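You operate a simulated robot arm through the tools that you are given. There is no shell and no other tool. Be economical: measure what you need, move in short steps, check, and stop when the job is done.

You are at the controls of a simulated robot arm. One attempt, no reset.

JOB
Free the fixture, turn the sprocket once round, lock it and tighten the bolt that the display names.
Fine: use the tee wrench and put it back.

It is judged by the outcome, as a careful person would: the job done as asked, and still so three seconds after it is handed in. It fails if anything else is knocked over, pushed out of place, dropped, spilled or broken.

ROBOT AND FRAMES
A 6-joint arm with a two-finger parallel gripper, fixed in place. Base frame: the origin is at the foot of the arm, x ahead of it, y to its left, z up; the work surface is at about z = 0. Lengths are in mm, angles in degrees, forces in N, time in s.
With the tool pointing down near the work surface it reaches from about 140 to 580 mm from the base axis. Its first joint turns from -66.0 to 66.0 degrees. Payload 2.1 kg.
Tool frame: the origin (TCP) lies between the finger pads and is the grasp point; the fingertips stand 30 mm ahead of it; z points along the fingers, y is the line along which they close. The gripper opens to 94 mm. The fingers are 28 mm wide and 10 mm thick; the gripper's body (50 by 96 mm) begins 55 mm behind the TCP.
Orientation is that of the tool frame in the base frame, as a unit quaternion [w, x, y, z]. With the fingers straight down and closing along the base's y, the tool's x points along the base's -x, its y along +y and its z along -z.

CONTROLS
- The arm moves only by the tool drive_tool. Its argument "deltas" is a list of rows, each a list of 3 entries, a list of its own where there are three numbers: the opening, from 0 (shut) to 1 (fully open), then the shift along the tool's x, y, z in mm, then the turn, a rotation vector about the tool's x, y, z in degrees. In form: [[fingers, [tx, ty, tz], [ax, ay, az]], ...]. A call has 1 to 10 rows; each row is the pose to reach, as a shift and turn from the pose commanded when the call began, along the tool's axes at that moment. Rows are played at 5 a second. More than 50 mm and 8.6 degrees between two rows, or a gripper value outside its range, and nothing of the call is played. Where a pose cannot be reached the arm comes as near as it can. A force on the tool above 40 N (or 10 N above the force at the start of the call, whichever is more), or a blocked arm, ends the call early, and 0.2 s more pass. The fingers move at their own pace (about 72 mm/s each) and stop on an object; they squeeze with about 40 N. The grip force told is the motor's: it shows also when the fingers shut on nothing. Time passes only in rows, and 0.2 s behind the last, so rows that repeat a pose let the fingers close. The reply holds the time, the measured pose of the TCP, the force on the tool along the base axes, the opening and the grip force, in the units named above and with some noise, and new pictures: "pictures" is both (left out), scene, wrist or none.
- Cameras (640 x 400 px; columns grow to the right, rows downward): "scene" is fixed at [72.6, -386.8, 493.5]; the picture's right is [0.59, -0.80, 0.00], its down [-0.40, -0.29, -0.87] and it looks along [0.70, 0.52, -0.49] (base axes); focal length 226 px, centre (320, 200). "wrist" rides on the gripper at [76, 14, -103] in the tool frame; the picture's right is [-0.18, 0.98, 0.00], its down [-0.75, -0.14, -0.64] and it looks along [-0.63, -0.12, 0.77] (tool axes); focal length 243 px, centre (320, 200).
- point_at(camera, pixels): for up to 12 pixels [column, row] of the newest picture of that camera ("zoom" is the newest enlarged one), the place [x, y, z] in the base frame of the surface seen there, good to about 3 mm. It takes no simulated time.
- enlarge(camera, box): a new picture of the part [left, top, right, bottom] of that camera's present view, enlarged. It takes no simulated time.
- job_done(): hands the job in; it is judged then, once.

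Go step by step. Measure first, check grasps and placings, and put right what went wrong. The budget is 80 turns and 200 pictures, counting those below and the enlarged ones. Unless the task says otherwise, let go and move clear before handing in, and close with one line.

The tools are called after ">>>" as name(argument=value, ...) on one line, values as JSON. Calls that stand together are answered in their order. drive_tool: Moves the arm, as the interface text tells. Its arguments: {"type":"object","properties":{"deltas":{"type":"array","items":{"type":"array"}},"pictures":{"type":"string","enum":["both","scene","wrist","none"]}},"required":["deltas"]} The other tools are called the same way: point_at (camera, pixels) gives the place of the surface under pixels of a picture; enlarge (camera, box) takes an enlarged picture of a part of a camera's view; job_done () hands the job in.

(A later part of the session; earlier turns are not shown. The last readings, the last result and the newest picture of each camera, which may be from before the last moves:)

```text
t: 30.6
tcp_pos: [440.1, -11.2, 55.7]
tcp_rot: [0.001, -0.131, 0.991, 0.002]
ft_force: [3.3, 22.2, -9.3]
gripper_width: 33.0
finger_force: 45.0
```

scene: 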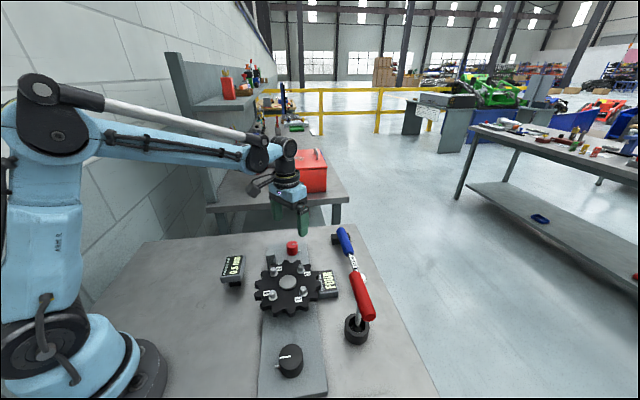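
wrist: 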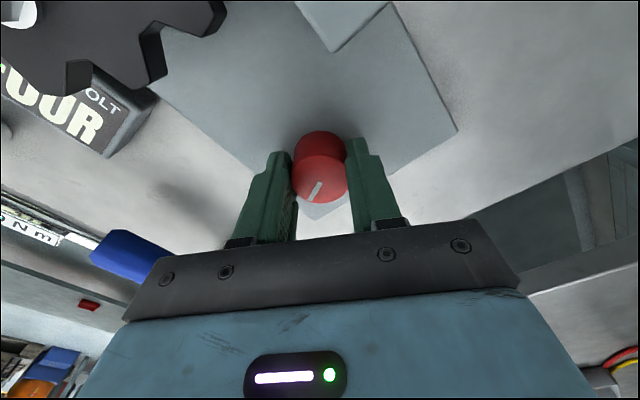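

It turns fine, with 22 N in y. I'll ease +1 mm and turn the remaining 70°.

>>> drive_tool(deltas=[[0.2, [0, 1, 0], [0, 0, -7]], [0.2, [0, 1, 0], [0, 0, -15]], [0.2, [0, 1, 0], [0, 0, -23]], [0.2, [0, 1, 0], [0, 0, -31]], [0.2, [0, 1, 0], [0, 0, -39]], [0.2, [0, 1, 0], [0, 0, -47]], [0.2, [0, 1, 0], [0, 0, -55]], [0.2, [0, 1, 0], [0, 0, -63]], [0.2, [0, 1, 0], [0, 0, -70]], [0.2, [0, 1, 0], [0, 0, -70]]])

>>> enlarge(camera="scene", box=[210, 225, 390, 338])

```text
t: 32.8
tcp_pos: [441.7, -13.2, 55.9]
tcp_rot: [0.0, -0.674, 0.738, -0.005]
ft_force: [22.0, -11.0, -6.4]
gripper_width: 33.4
finger_force: 45.3
```

scene: 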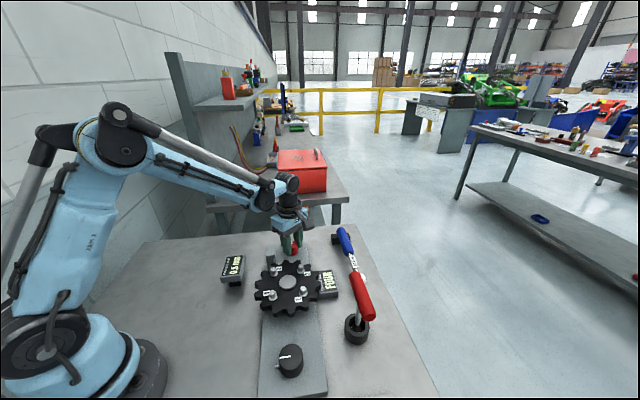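
wrist: 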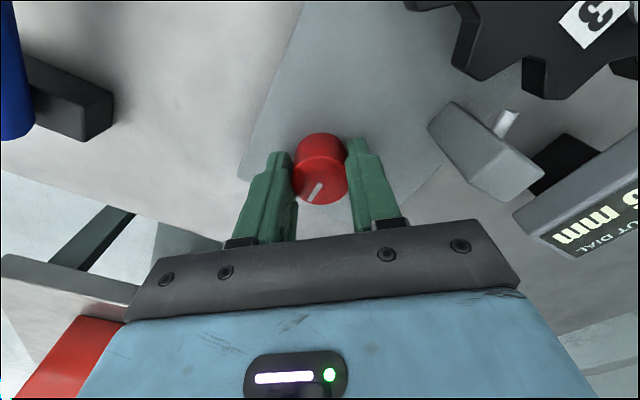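

```text
3.54 times, centred on (300, 282) of scene
```

zoom: 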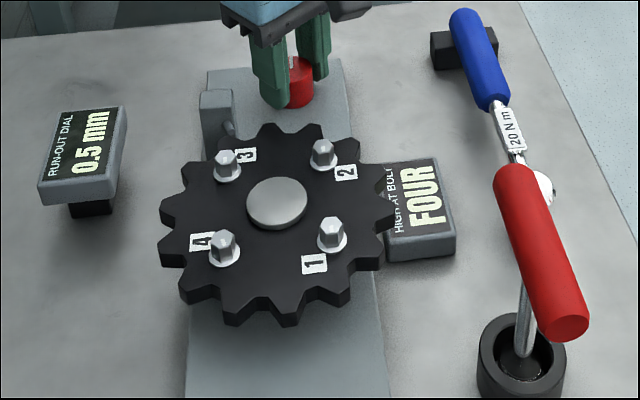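

Red is back at its original position and the sprocket is unchanged. I'll release, rise, and head toward the tee wrench.

>>> drive_tool(deltas=[[1, [0, 0, 0], [0, 0, 0]], [1, [0, 0, 0], [0, 0, 0]], [1, [0, 0, -48], [0, 0, 0]], [1, [0, 0, -96], [0, 0, 0]], [1, [0, 0, -144], [0, 0, 8]], [1, [0, 0, -190], [0, 0, 16]], [1, [45, 14, -200], [0, 0, 24]], [1, [90, 28, -200], [0, 0, 32]], [1, [135, 42, -200], [0, 0, 40]], [1, [180, 56, -200], [0, 0, 48]]], pictures="none")

>>> enlarge(camera="scene", box=[250, 225, 410, 325])

```text
t: 35.0
tcp_pos: [367.3, -185.0, 256.2]
tcp_rot: [0.0, -0.316, 0.949, -0.002]
ft_force: [-0.4, 0.1, 0.0]
gripper_width: 93.7
finger_force: 0.1
```

```text
4.00 times, centred on (330, 275) of scene
```

zoom: 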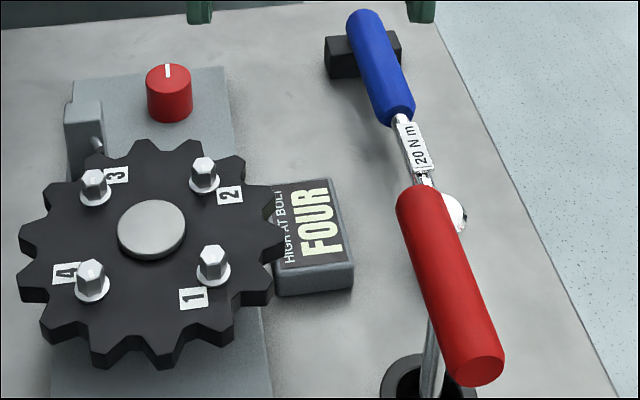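

The red lock pointer is back in its original place. I'll move above the tee wrench, squared up, for measuring.

>>> drive_tool(deltas=[[1, [20, -10, 0], [0, 0, 8]], [1, [40, -20, 0], [0, 0, 16]], [1, [60, -30, -5], [0, 0, 24]], [1, [80, -42, -10], [0, 0, 32]], [1, [87.6, -46.8, -15], [0, 0, 36.8]], [1, [87.6, -46.8, -15], [0, 0, 36.8]]])

```text
t: 36.4
tcp_pos: [326.6, -276.9, 271.7]
tcp_rot: [0.002, 0.0, 1.0, -0.001]
ft_force: [0.2, -0.5, -0.2]
gripper_width: 94.1
finger_force: 0.1
```

scene: 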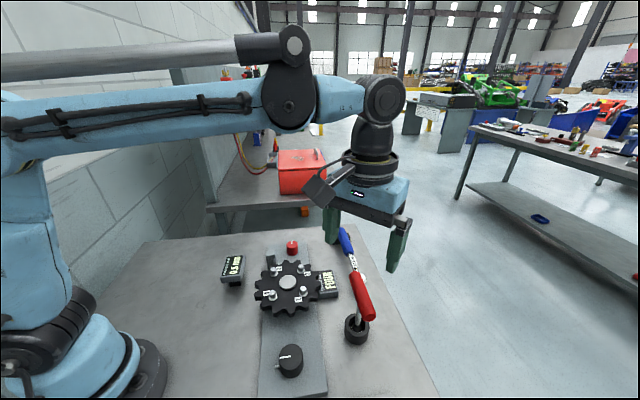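
wrist: 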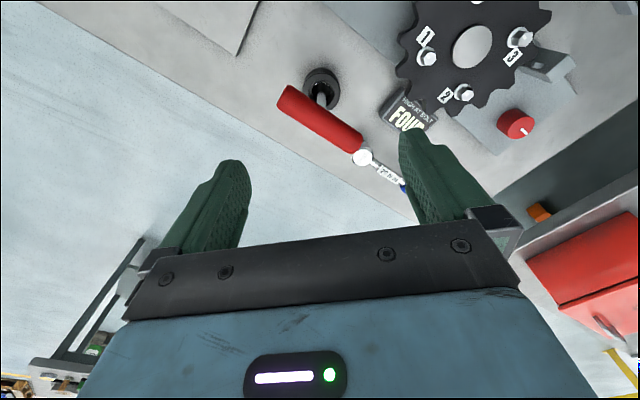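

>>> enlarge(camera="wrist", box=[260, 55, 420, 205])

>>> point_at(camera="wrist", pixels=[[283, 93], [288, 100], [300, 107], [320, 119], [340, 131], [355, 142], [359, 148], [361, 156], [322, 97], [310, 82], [330, 108], [321, 68]])

>>> point_at(camera="scene", pixels=[[352, 274], [361, 293], [368, 312], [358, 325], [357, 330], [345, 325], [369, 325], [357, 342]])

>>> enlarge(camera="scene", box=[320, 255, 400, 350])

```text
2.67 times, centred on (340, 130) of wrist
```

zoom: 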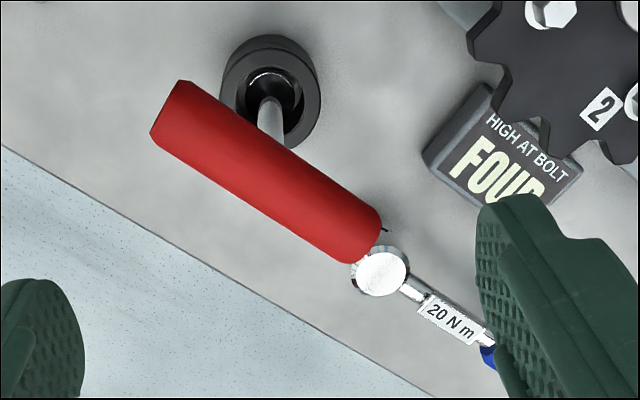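

```text
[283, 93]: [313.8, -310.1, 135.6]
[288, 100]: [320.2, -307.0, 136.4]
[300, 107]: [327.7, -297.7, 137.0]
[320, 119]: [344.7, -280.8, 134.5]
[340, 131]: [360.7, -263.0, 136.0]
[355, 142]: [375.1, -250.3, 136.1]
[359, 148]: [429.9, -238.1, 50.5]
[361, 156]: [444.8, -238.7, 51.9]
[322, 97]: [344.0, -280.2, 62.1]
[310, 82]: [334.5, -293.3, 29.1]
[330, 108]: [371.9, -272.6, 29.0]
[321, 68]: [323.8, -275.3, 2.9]
```

```text
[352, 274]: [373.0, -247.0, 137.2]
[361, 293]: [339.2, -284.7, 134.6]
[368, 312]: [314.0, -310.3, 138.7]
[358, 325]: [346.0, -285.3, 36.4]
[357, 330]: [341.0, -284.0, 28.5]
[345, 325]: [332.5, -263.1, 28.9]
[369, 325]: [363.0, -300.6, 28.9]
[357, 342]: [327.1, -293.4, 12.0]
```

```text
4.21 times, centred on (360, 302) of scene
```

zoom: 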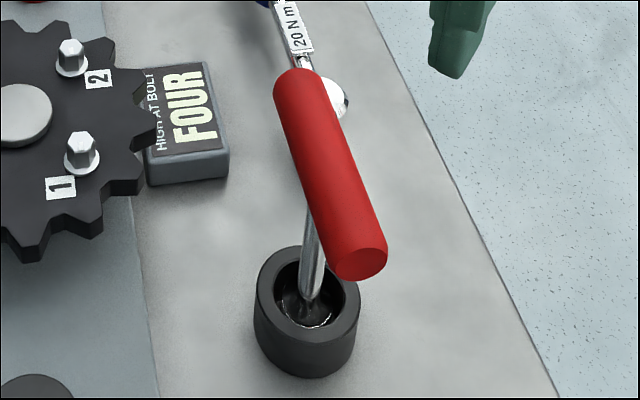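

The tee bar runs from (314,-310) to (375,-249), axis at about z 126, with its shaft at (344,-281). Before picking it up I'll measure bolt 4's place and hex orientation from close above.

>>> drive_tool(deltas=[[1, [0, 38, 20], [0, 0, 0]], [1, [0, 76, 45], [0, 0, 0]], [1, [1, 114, 70], [0, 0, 0]], [1, [1.6, 152, 97], [0, 0, 0]], [1, [1.6, 152, 97], [0, 0, 0]]], pictures="wrist")

>>> enlarge(camera="wrist", box=[260, 0, 420, 100])

```text
t: 37.6
tcp_pos: [322.5, -122.9, 172.5]
tcp_rot: [0.001, -0.002, 1.0, -0.001]
ft_force: [0.4, 0.8, 1.0]
gripper_width: 93.9
finger_force: 0.1
```

wrist: 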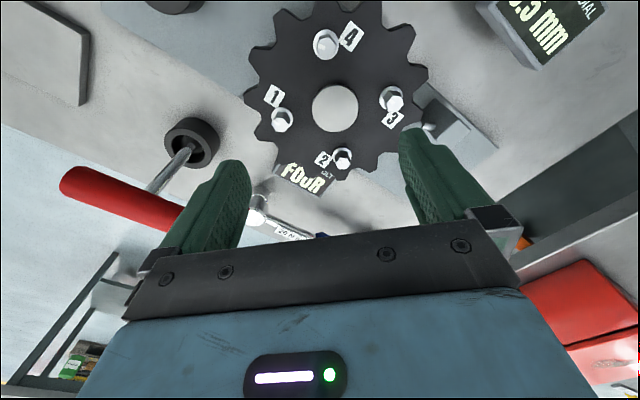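

```text
4.00 times, centred on (340, 50) of wrist
```

zoom: 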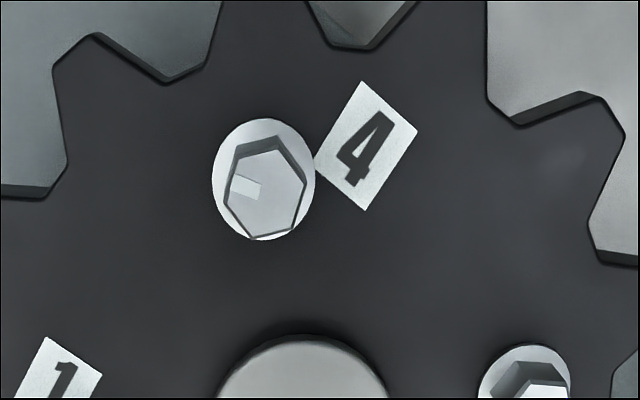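

>>> point_at(camera="zoom", pixels=[[265, 194], [230, 205], [252, 238], [292, 230], [303, 184], [276, 152], [238, 163], [245, 187], [217, 180], [311, 170], [262, 124], [303, 340]])

>>> enlarge(camera="wrist", box=[306, 22, 346, 62])

```text
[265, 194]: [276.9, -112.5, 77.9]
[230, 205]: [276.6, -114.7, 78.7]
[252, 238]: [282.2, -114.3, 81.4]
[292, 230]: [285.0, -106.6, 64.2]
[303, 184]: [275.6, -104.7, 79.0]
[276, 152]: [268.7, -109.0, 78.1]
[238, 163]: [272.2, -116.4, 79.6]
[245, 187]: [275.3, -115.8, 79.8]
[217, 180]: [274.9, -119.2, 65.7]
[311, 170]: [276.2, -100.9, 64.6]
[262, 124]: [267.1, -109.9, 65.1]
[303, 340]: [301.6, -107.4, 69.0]
```

```text
10.00 times, centred on (326, 42) of wrist
```

zoom: 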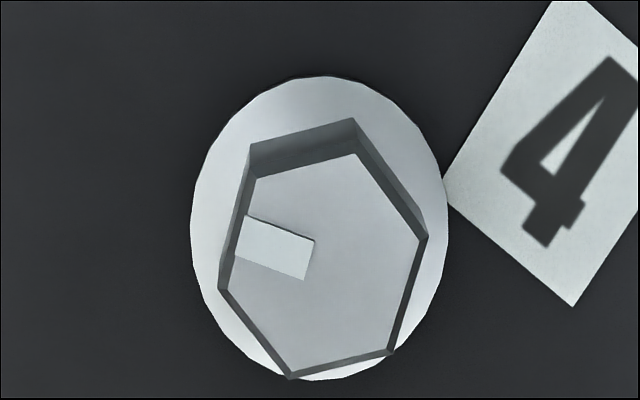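

Bolt 4 is at about (274.5,-111.5,79), with hex vertices near 43° (mod 60). I'll go over the tee bar with the gripper turned -45° so the fingers close across the bar.

>>> drive_tool(deltas=[[1, [-2, -10, -40], [0, 0, -7.5]], [1, [-5, -40, -57], [0, 0, -15]], [1, [-9, -70, -57], [0, 0, -22.5]], [1, [-13, -100, -57], [0, 0, -30]], [1, [-17, -130, -57], [0, 0, -37.5]], [1, [-21.5, -157.5, -57], [0, 0, -45]], [1, [-21.5, -157.5, -57], [0, 0, -45]]])

>>> enlarge(camera="wrist", box=[220, 40, 420, 165])

```text
t: 39.2
tcp_pos: [345.4, -280.8, 231.2]
tcp_rot: [0.001, -0.385, 0.923, -0.002]
ft_force: [0.0, 0.3, 0.5]
gripper_width: 94.0
finger_force: 0.0
```

scene: 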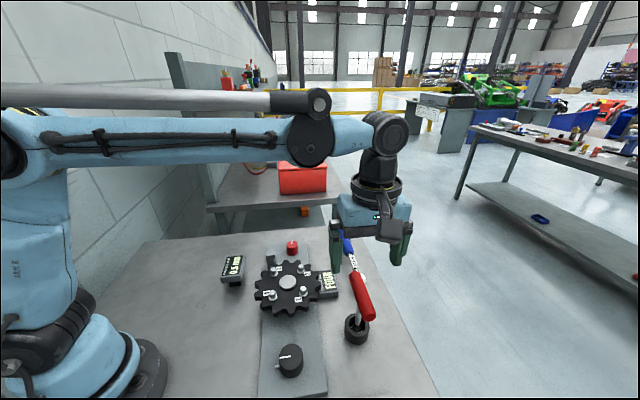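
wrist: 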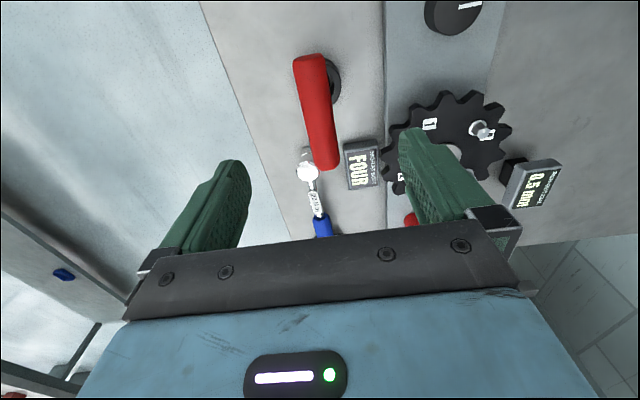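

```text
3.20 times, centred on (320, 102) of wrist
```

zoom: 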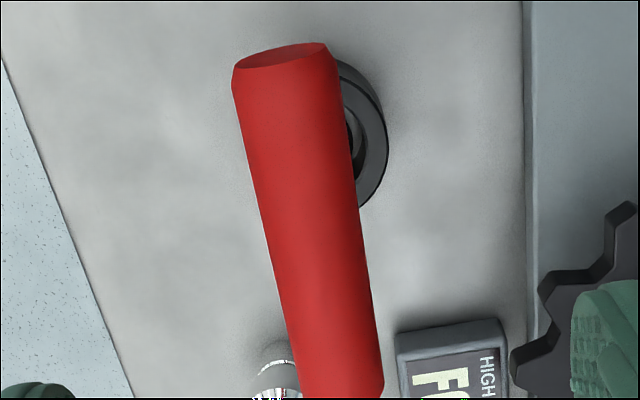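

The bar lies along the tool x axis between the open fingers. I'll descend to z≈128 and close gently on it.

>>> drive_tool(deltas=[[1, [0, 0, 40], [0, 0, 0]], [1, [0, 0, 80], [0, 0, 0]], [1, [0, 0, 103], [0, 0, 0]], [1, [0, 0, 103], [0, 0, 0]]])

>>> enlarge(camera="wrist", box=[180, 30, 460, 205])

>>> enlarge(camera="scene", box=[300, 225, 428, 345])

```text
t: 40.2
tcp_pos: [344.8, -281.5, 128.5]
tcp_rot: [0.0, -0.384, 0.923, -0.002]
ft_force: [-0.5, 0.1, 0.1]
gripper_width: 93.7
finger_force: 0.2
```

scene: 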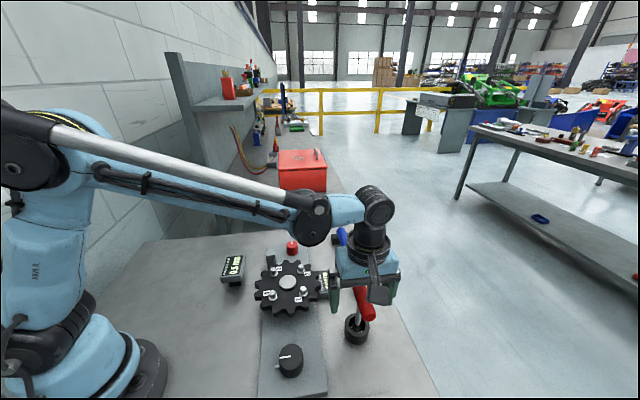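
wrist: 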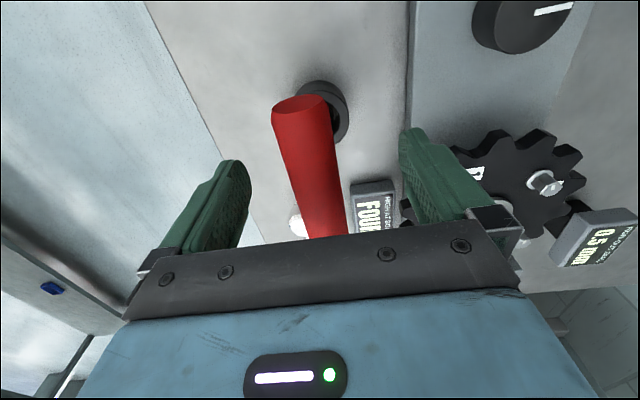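

```text
2.29 times, centred on (320, 118) of wrist
```

zoom: 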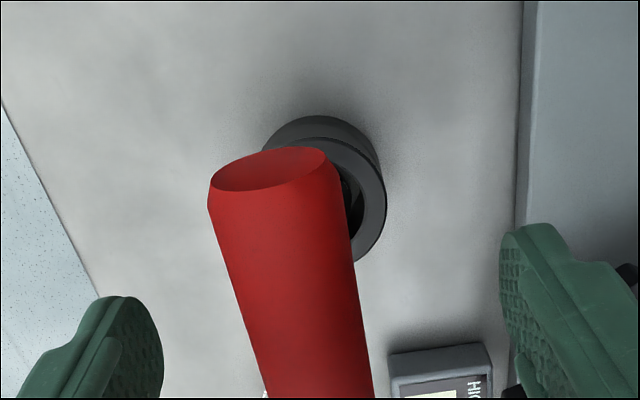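

```text
3.33 times, centred on (364, 285) of scene
```

zoom: 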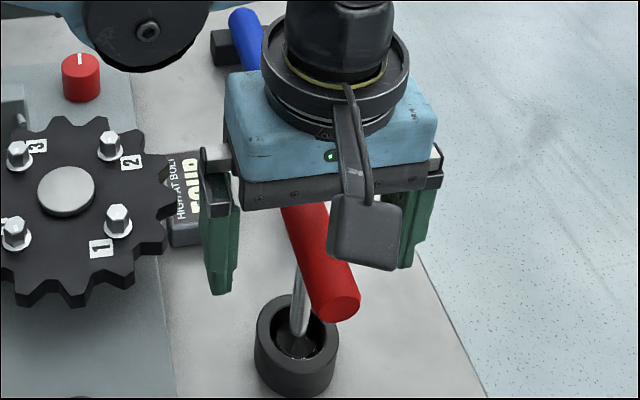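

The bar is centred. I'll lower 3 mm and close.

>>> drive_tool(deltas=[[1, [0, 0, 3], [0, 0, 0]], [0.5, [0, 0, 3], [0, 0, 0]], [0.1, [0, 0, 3], [0, 0, 0]], [0.1, [0, 0, 3], [0, 0, 0]], [0.1, [0, 0, 3], [0, 0, 0]], [0.1, [0, 0, 3], [0, 0, 0]]])

>>> enlarge(camera="scene", box=[300, 225, 428, 345])

```text
t: 41.6
tcp_pos: [346.0, -280.3, 125.3]
tcp_rot: [0.001, -0.384, 0.923, -0.002]
ft_force: [0.6, -0.6, -1.0]
gripper_width: 29.6
finger_force: 39.7
```

scene: 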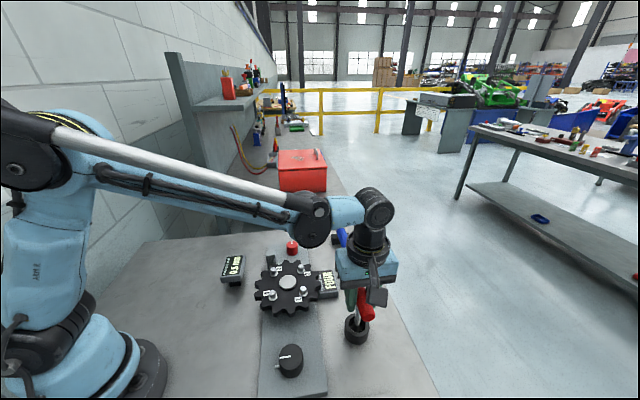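
wrist: 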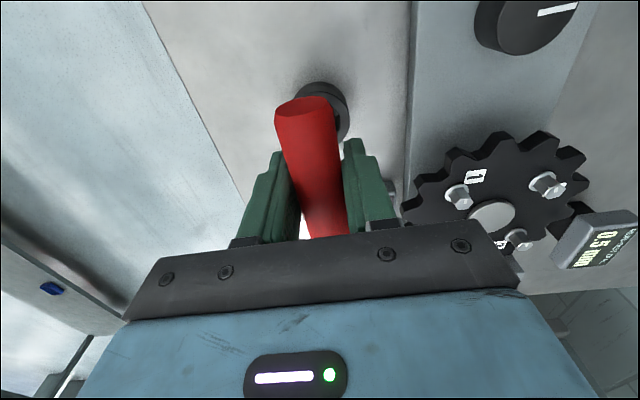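

```text
3.33 times, centred on (364, 285) of scene
```

zoom: 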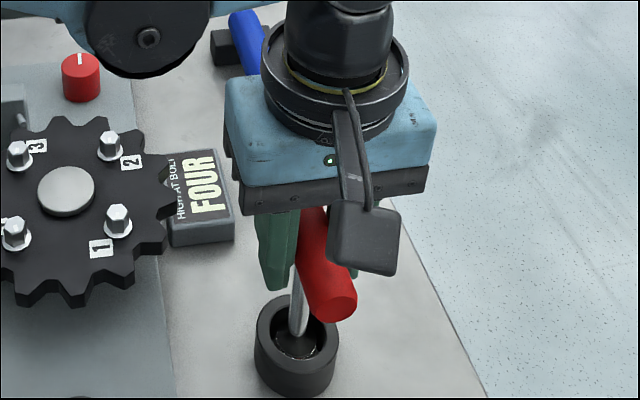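

The grip holds at 29.6 mm, 40 N. The stowed TCP pose is (345.5,-280.8,125.3) at yaw -45°. I'll lift straight up.

>>> drive_tool(deltas=[[0.1, [0, 0, -10], [0, 0, 0]], [0.1, [0, 0, -30], [0, 0, 0]], [0.1, [0, 0, -60], [0, 0, 0]], [0.1, [0, 0, -90], [0, 0, 0]], [0.1, [0, 0, -115], [0, 0, 0]], [0.1, [0, 0, -115], [0, 0, 0]]])

>>> enlarge(camera="scene", box=[300, 210, 428, 340])

```text
t: 43.0
tcp_pos: [344.7, -281.2, 239.9]
tcp_rot: [0.001, -0.384, 0.923, -0.002]
ft_force: [0.2, -0.1, -1.6]
gripper_width: 29.5
finger_force: 39.9
```

scene: 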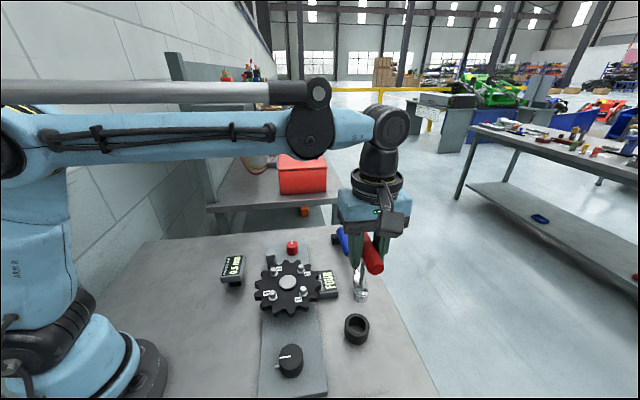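
wrist: 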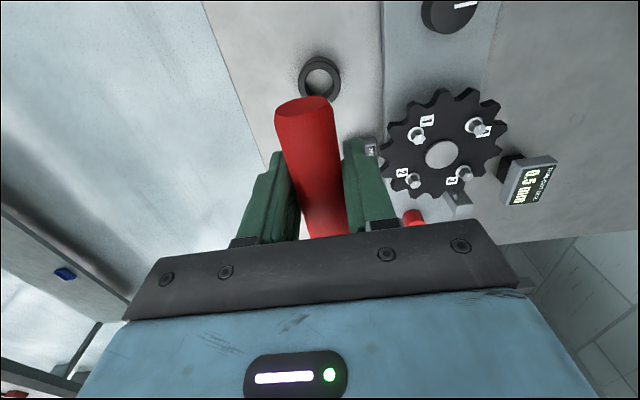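

```text
3.08 times, centred on (364, 275) of scene
```

zoom: 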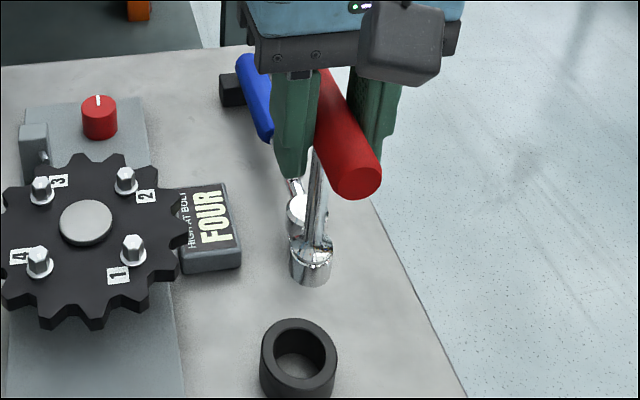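

The wrench is lifted cleanly. I'll measure the socket and the empty cup.

>>> point_at(camera="zoom", pixels=[[310, 262], [311, 279], [293, 262], [329, 262], [310, 248], [298, 362], [265, 340], [333, 342], [298, 322], [298, 385], [318, 215]])

```text
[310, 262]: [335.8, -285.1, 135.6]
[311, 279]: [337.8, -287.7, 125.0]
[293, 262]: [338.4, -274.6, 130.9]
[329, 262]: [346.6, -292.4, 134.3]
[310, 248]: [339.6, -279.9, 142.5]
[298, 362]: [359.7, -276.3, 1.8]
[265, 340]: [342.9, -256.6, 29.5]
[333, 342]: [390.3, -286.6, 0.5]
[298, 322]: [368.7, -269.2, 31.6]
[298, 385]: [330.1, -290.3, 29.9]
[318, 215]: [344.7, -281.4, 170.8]
```

The socket bottom hangs about 119 mm below the TCP, on its axis. I'll carry it over bolt 4.

>>> drive_tool(deltas=[[0.1, [-10, 24, 0], [0, 0, 0]], [0.1, [-20, 48, 0], [0, 0, 0]], [0.1, [-30, 73, 0], [0, 0, 0]], [0.1, [-40, 97, 0], [0, 0, 0]], [0.1, [-50, 121, 0], [0, 0, 0]], [0.1, [-60, 145, 0], [0, 0, 0]], [0.1, [-70, 169.7, 0], [0, 0, 0]], [0.1, [-70, 169.7, 18], [0, 0, 0]], [0.1, [-70, 169.7, 18], [0, 0, 0]]])

>>> enlarge(camera="scene", box=[230, 230, 326, 310])

>>> enlarge(camera="wrist", box=[220, 20, 420, 145])

```text
t: 45.0
tcp_pos: [276.4, -111.5, 222.8]
tcp_rot: [0.0, -0.383, 0.924, -0.001]
ft_force: [0.1, 0.8, -1.9]
gripper_width: 29.6
finger_force: 40.2
```

scene: 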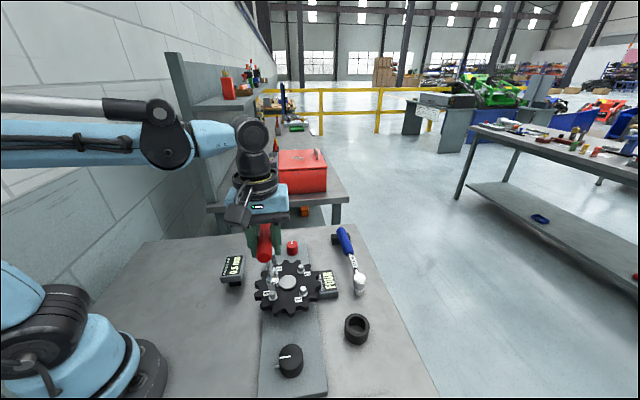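
wrist: 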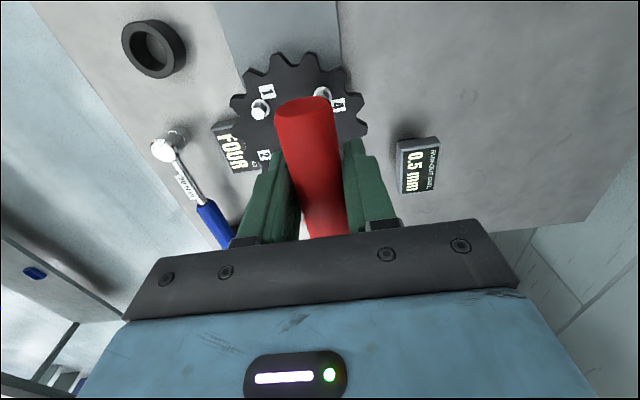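

```text
5.00 times, centred on (278, 270) of scene
```

zoom: 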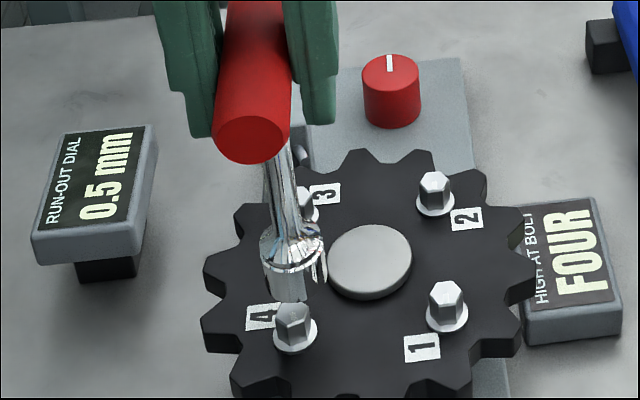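

```text
3.20 times, centred on (320, 82) of wrist
```

zoom: 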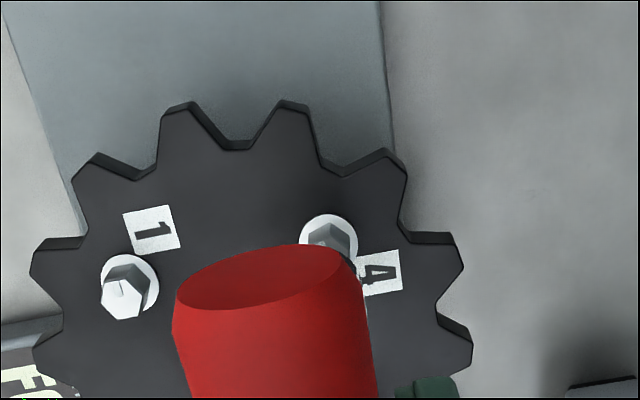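

The socket hangs just above bolt 4. I'll zoom closer to judge its alignment.

>>> enlarge(camera="scene", box=[256, 272, 288, 304])

```text
12.50 times, centred on (272, 288) of scene
```

zoom: 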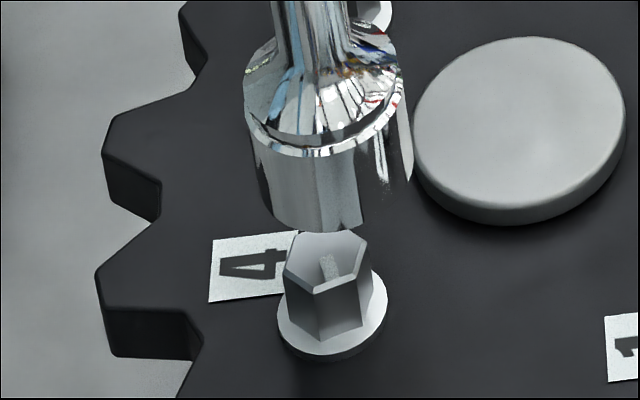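

The socket appears about 3 mm right of the bolt axis. I'll correct by (-2.7,+1.6), lower to just above the head and look again.

>>> drive_tool(deltas=[[0.1, [0.8, 3, 0], [0, 0, 0]], [0.1, [0.8, 3, 8], [0, 0, 0]], [0.1, [0.8, 3, 18], [0, 0, 0]], [0.1, [0.8, 3, 18], [0, 0, 0]]], pictures="none")

>>> enlarge(camera="scene", box=[256, 272, 288, 304])

```text
t: 46.0
tcp_pos: [273.0, -109.7, 205.1]
tcp_rot: [0.001, -0.383, 0.924, -0.002]
ft_force: [-1.6, 0.6, 25.5]
gripper_width: 29.8
finger_force: 40.1
```

```text
12.50 times, centred on (272, 288) of scene
```

zoom: 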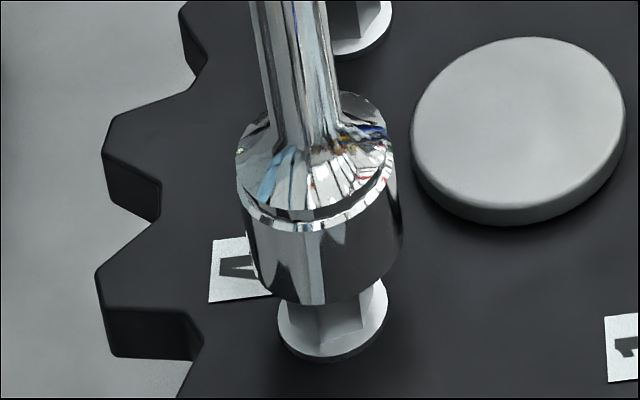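

There is 25 N of contact with the socket on the hex head, well centred sideways but not seated. I'll rotate clockwise in small steps with light pressure to find the hex.

>>> drive_tool(deltas=[[0.1, [0, 0, 0], [0, 0, 4]], [0.1, [0, 0, 0], [0, 0, 8]], [0.1, [0, 0, 0], [0, 0, 12]], [0.1, [0, 0, 0], [0, 0, 16]], [0.1, [0, 0, 0], [0, 0, 20]]], pictures="none")

>>> enlarge(camera="scene", box=[240, 240, 320, 304])

```text
t: 47.2
tcp_pos: [271.7, -110.6, 203.7]
tcp_rot: [0.001, -0.216, 0.976, -0.001]
ft_force: [-2.9, -1.4, -4.7]
gripper_width: 29.6
finger_force: 39.8
```

```text
6.25 times, centred on (280, 272) of scene
```

zoom: 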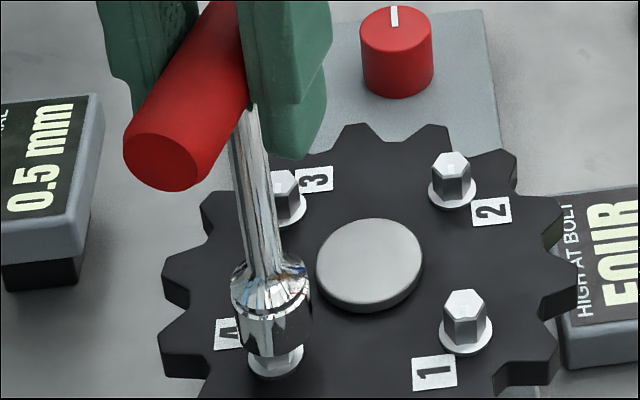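

The upward force vanished, so the socket slipped onto the hex. I'll lower in small steps.

>>> drive_tool(deltas=[[0.1, [0, 0, 2], [0, 0, 0]], [0.1, [0, 0, 4], [0, 0, 0]], [0.1, [0, 0, 6], [0, 0, 0]], [0.1, [0, 0, 8], [0, 0, 0]], [0.1, [0, 0, 10], [0, 0, 0]], [0.1, [0, 0, 12], [0, 0, 0]]], pictures="none")

>>> enlarge(camera="scene", box=[240, 240, 320, 304])

```text
t: 48.6
tcp_pos: [273.2, -109.1, 191.7]
tcp_rot: [0.002, -0.217, 0.976, -0.001]
ft_force: [-0.9, 0.0, -1.4]
gripper_width: 29.8
finger_force: 40.1
```

```text
6.25 times, centred on (280, 272) of scene
```

zoom: 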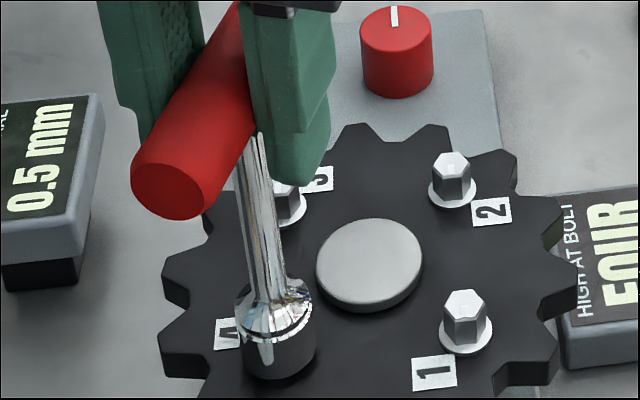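

Seated, at z 191.7 and around the washer. I'll tighten clockwise by 40° and watch the dial.

>>> drive_tool(deltas=[[0.1, [0, 0, 0], [0, 0, 5]], [0.1, [0, 0, 0], [0, 0, 10]], [0.1, [0, 0, 0], [0, 0, 15]], [0.1, [0, 0, 0], [0, 0, 20]], [0.1, [0, 0, 0], [0, 0, 25]], [0.1, [0, 0, 0], [0, 0, 30]], [0.1, [0, 0, 0], [0, 0, 35]], [0.1, [0, 0, 0], [0, 0, 40]], [0.1, [0, 0, 0], [0, 0, 40]]])

>>> enlarge(camera="scene", box=[210, 225, 340, 310])

```text
t: 50.6
tcp_pos: [273.3, -110.2, 192.1]
tcp_rot: [0.001, 0.131, 0.991, 0.0]
ft_force: [-1.0, 1.2, 5.1]
gripper_width: 33.1
finger_force: 39.9
```

scene: 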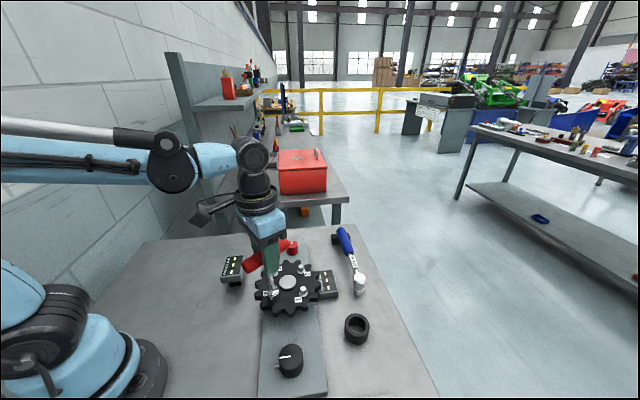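
wrist: 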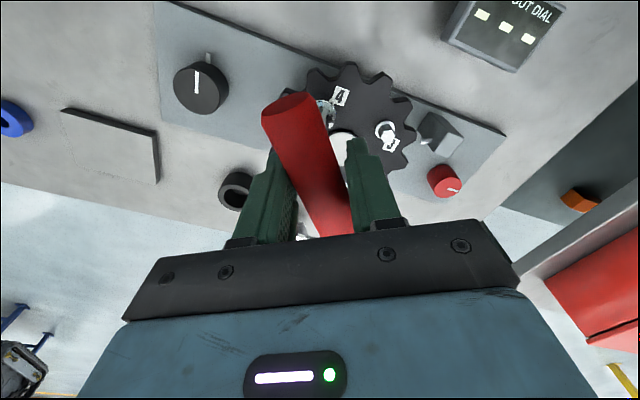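

```text
4.71 times, centred on (275, 268) of scene
```

zoom: 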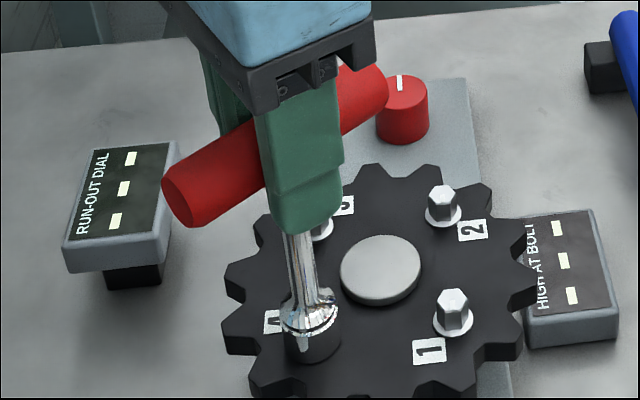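

The displays went blank and the gripper width grew to 33 mm with the bar skewed in the jaws, so the bolt resisted. I'll measure the bar's angle to see how far the bolt turned.

>>> point_at(camera="zoom", pixels=[[170, 172], [205, 150], [235, 138], [345, 80], [365, 68], [250, 130], [350, 110], [220, 210]])

>>> point_at(camera="wrist", pixels=[[290, 110], [300, 140], [310, 165], [320, 190], [328, 210], [280, 112], [303, 108]])

```text
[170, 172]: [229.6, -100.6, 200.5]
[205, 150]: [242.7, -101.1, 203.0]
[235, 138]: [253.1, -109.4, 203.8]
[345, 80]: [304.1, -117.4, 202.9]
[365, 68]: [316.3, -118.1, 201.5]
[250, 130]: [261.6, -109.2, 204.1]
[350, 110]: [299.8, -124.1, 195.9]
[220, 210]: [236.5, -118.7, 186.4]
```

```text
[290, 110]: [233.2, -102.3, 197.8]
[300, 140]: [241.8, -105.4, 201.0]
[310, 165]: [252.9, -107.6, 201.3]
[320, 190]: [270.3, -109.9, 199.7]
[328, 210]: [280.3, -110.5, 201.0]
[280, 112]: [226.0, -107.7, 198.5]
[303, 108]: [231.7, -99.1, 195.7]
```

The bar is at about -11° while the gripper is at -15°, so there are a few degrees of skew as torque builds. I'll turn 16° further to see whether the bolt still moves.

>>> drive_tool(deltas=[[0.1, [0, 0, 0], [0, 0, 4]], [0.1, [0, 0, 0], [0, 0, 8]], [0.1, [0, 0, 0], [0, 0, 12]], [0.1, [0, 0, 0], [0, 0, 16]], [0.1, [0, 0, 0], [0, 0, 16]]])

>>> enlarge(camera="scene", box=[210, 225, 340, 310])

```text
t: 51.8
tcp_pos: [272.7, -109.7, 191.4]
tcp_rot: [0.002, 0.265, 0.964, -0.001]
ft_force: [-0.3, 1.7, 11.4]
gripper_width: 33.5
finger_force: 40.4
```

scene: 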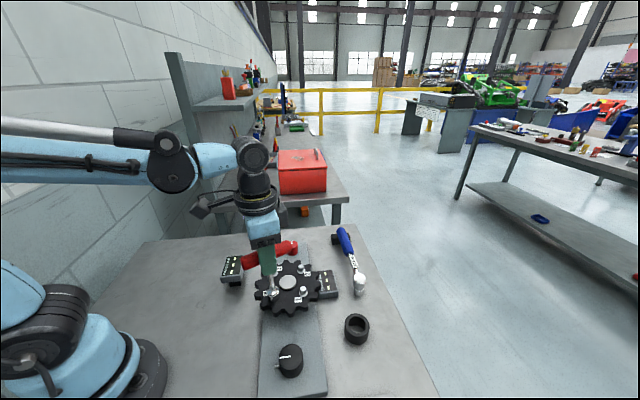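
wrist: 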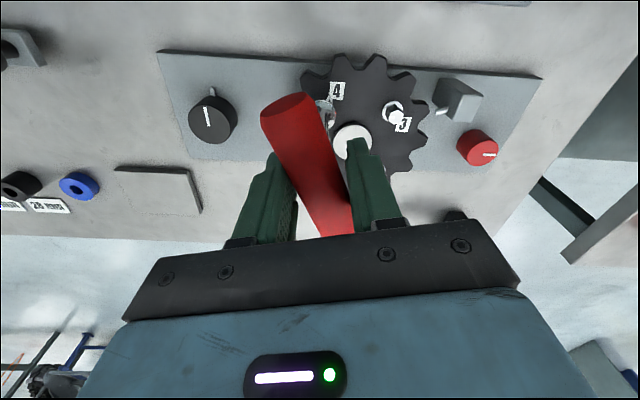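

```text
4.71 times, centred on (275, 268) of scene
```

zoom: 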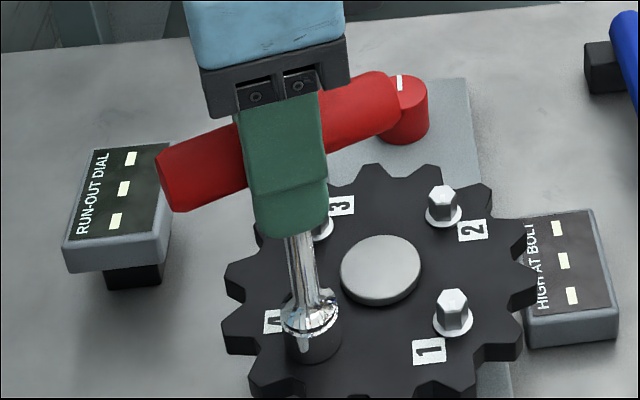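

The bar followed the gripper and the skew is unchanged, so the bolt is still turning under steady drag. I'll continue another 24°.

>>> drive_tool(deltas=[[0.1, [0, 0, 0], [0, 0, 4]], [0.1, [0, 0, 0], [0, 0, 8]], [0.1, [0, 0, 0], [0, 0, 12]], [0.1, [0, 0, 0], [0, 0, 16]], [0.1, [0, 0, 0], [0, 0, 20]], [0.1, [0, 0, 0], [0, 0, 24]], [0.1, [0, 0, 0], [0, 0, 24]]])

>>> enlarge(camera="scene", box=[210, 225, 340, 310])

```text
t: 53.4
tcp_pos: [272.4, -110.0, 192.0]
tcp_rot: [0.001, 0.459, 0.888, -0.001]
ft_force: [-0.5, 4.2, 13.3]
gripper_width: 37.8
finger_force: 40.2
```

scene: 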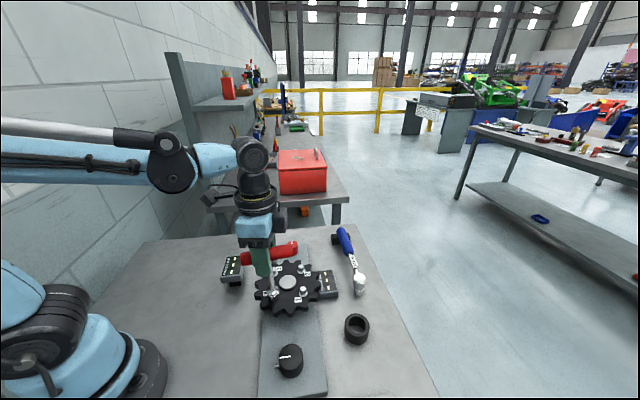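
wrist: 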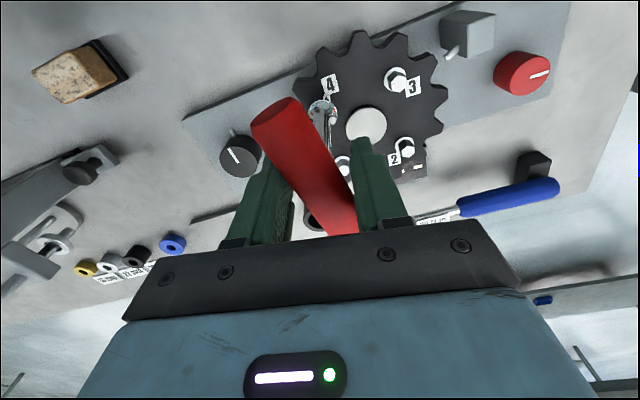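

```text
4.71 times, centred on (275, 268) of scene
```

zoom: 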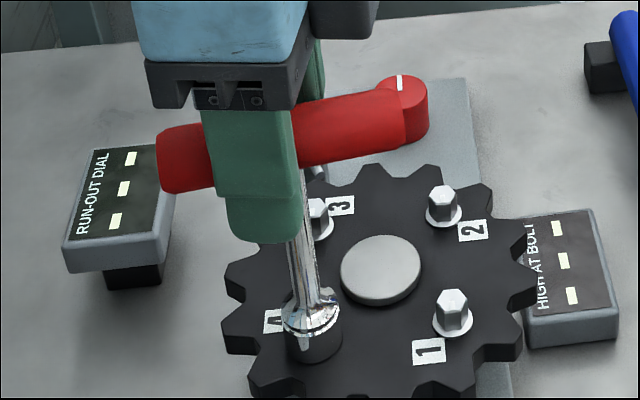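

The width jumped to 37.8 mm and the bar lags the gripper, so the bolt has come up tight after roughly 60°. I'll turn the gripper back 14° to square on the bar without loosening the bolt.

>>> drive_tool(deltas=[[0.1, [0, 0, 0], [0, 0, -4]], [0.1, [0, 0, 0], [0, 0, -8]], [0.1, [0, 0, 0], [0, 0, -12]], [0.1, [0, 0, 0], [0, 0, -14]], [0.1, [0, 0, 0], [0, 0, -14]]])

>>> point_at(camera="wrist", pixels=[[285, 110], [295, 140], [305, 165], [315, 190], [323, 210]])

>>> enlarge(camera="scene", box=[210, 225, 340, 310])

```text
t: 54.6
tcp_pos: [273.0, -110.7, 192.6]
tcp_rot: [0.001, 0.349, 0.937, 0.0]
ft_force: [0.0, -1.1, -0.4]
gripper_width: 34.9
finger_force: 39.6
```

scene: 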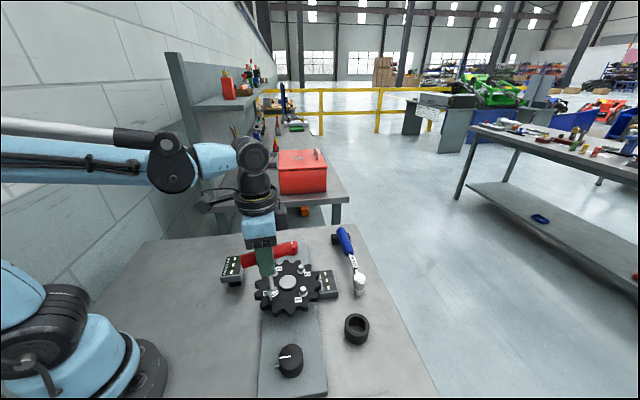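
wrist: 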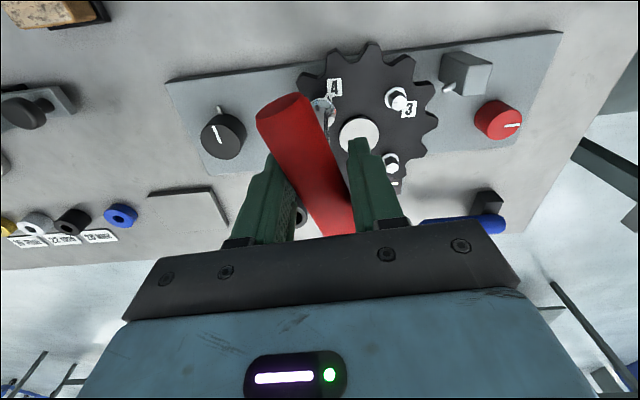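

```text
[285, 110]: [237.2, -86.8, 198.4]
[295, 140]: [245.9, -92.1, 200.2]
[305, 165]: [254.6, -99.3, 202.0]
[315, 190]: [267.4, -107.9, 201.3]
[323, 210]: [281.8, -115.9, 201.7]
```

```text
4.71 times, centred on (275, 268) of scene
```

zoom: 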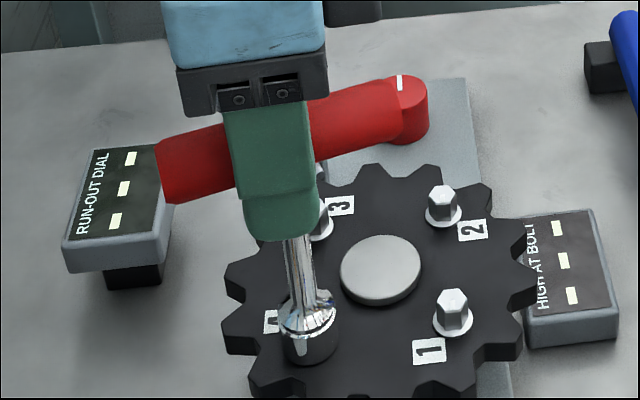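

The bar (slope about -33°) is still about 8° skewed in the jaws. I'll loosen the fingers slightly, square up on it, and re-grip for a proper final check of tightness.

>>> drive_tool(deltas=[[0.45, [0, 0, 0], [0, 0, 0]], [0.45, [0, 0, 0], [0, 0, -4]], [0.45, [0, 0, 0], [0, 0, -8]], [0.1, [0, 0, 0], [0, 0, -8]], [0.1, [0, 0, 0], [0, 0, -8]]])

>>> point_at(camera="wrist", pixels=[[290, 110], [300, 140], [310, 165], [318, 190], [325, 210]])

```text
t: 55.8
tcp_pos: [272.7, -110.5, 191.3]
tcp_rot: [0.001, 0.283, 0.959, 0.0]
ft_force: [0.2, 0.1, 2.1]
gripper_width: 31.6
finger_force: 40.4
```

scene: 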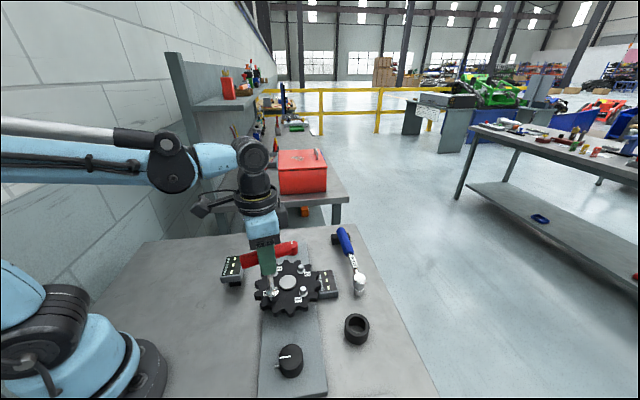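
wrist: 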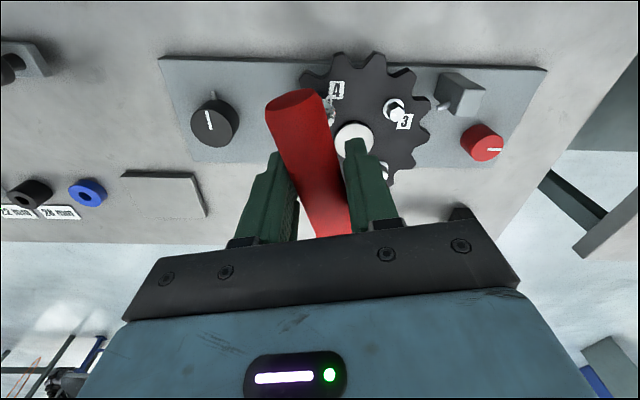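

```text
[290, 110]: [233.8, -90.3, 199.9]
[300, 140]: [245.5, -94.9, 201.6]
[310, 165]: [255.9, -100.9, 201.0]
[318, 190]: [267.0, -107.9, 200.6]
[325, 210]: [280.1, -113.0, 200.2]
```

The grip is nearly square now (31.6 mm). I'll apply a tightening turn of 16° and see whether the bar follows.

>>> drive_tool(deltas=[[0.1, [0, 0, 0], [0, 0, 4]], [0.1, [0, 0, 0], [0, 0, 8]], [0.1, [0, 0, 0], [0, 0, 12]], [0.1, [0, 0, 0], [0, 0, 16]], [0.1, [0, 0, 0], [0, 0, 16]]])

>>> enlarge(camera="scene", box=[210, 225, 340, 310])

```text
t: 57.0
tcp_pos: [272.2, -110.0, 190.7]
tcp_rot: [0.001, 0.414, 0.911, -0.001]
ft_force: [-0.5, 0.5, 5.5]
gripper_width: 34.7
finger_force: 39.7
```

scene: 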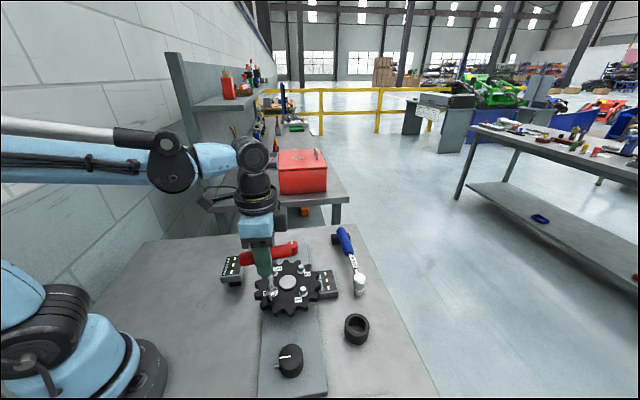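
wrist: 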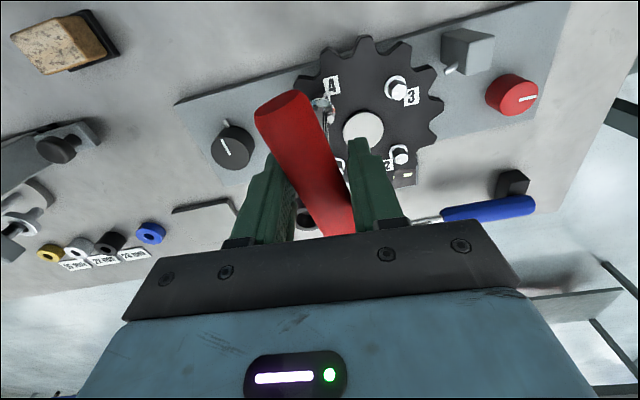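

```text
4.71 times, centred on (275, 268) of scene
```

zoom: 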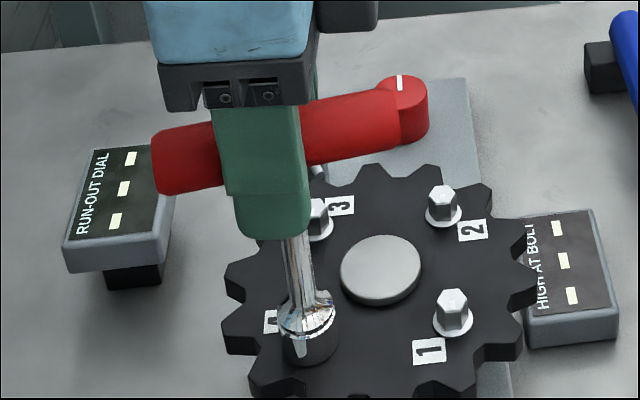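

The bar is back at the same angle as when it stalled. I'll push 12° more to confirm it doesn't advance.

>>> drive_tool(deltas=[[0.1, [0, 0, 0], [0, 0, 4]], [0.1, [0, 0, 0], [0, 0, 8]], [0.1, [0, 0, 0], [0, 0, 12]], [0.1, [0, 0, 0], [0, 0, 12]]], pictures="none")

>>> enlarge(camera="scene", box=[210, 225, 340, 310])

```text
t: 58.0
tcp_pos: [272.0, -110.0, 192.6]
tcp_rot: [0.0, 0.505, 0.863, 0.0]
ft_force: [0.3, 3.4, 16.7]
gripper_width: 38.2
finger_force: 39.6
```

```text
4.71 times, centred on (275, 268) of scene
```

zoom: 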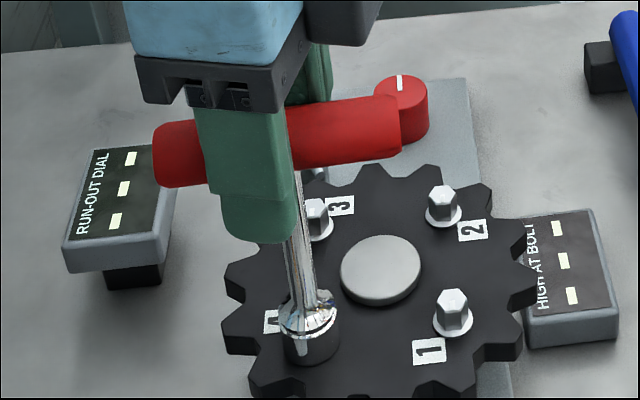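

The bar crept a few degrees with the skew at its highest. I'll hold here 2 s to see whether it creeps further.

>>> drive_tool(deltas=[[0.1, [0, 0, 0], [0, 0, 0]], [0.1, [0, 0, 0], [0, 0, 0]], [0.1, [0, 0, 0], [0, 0, 0]], [0.1, [0, 0, 0], [0, 0, 0]], [0.1, [0, 0, 0], [0, 0, 0]], [0.1, [0, 0, 0], [0, 0, 0]], [0.1, [0, 0, 0], [0, 0, 0]], [0.1, [0, 0, 0], [0, 0, 0]], [0.1, [0, 0, 0], [0, 0, 0]], [0.1, [0, 0, 0], [0, 0, 0]]], pictures="none")

>>> enlarge(camera="scene", box=[210, 225, 340, 310])

```text
t: 60.2
tcp_pos: [272.3, -110.8, 191.9]
tcp_rot: [0.001, 0.506, 0.863, -0.001]
ft_force: [1.5, 0.4, 19.3]
gripper_width: 39.0
finger_force: 40.2
```

```text
4.71 times, centred on (275, 268) of scene
```

zoom: 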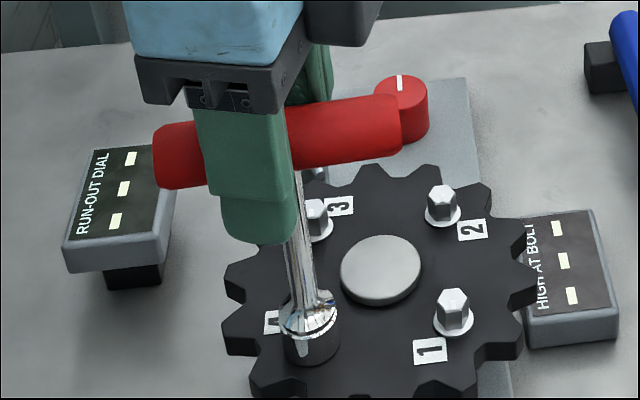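

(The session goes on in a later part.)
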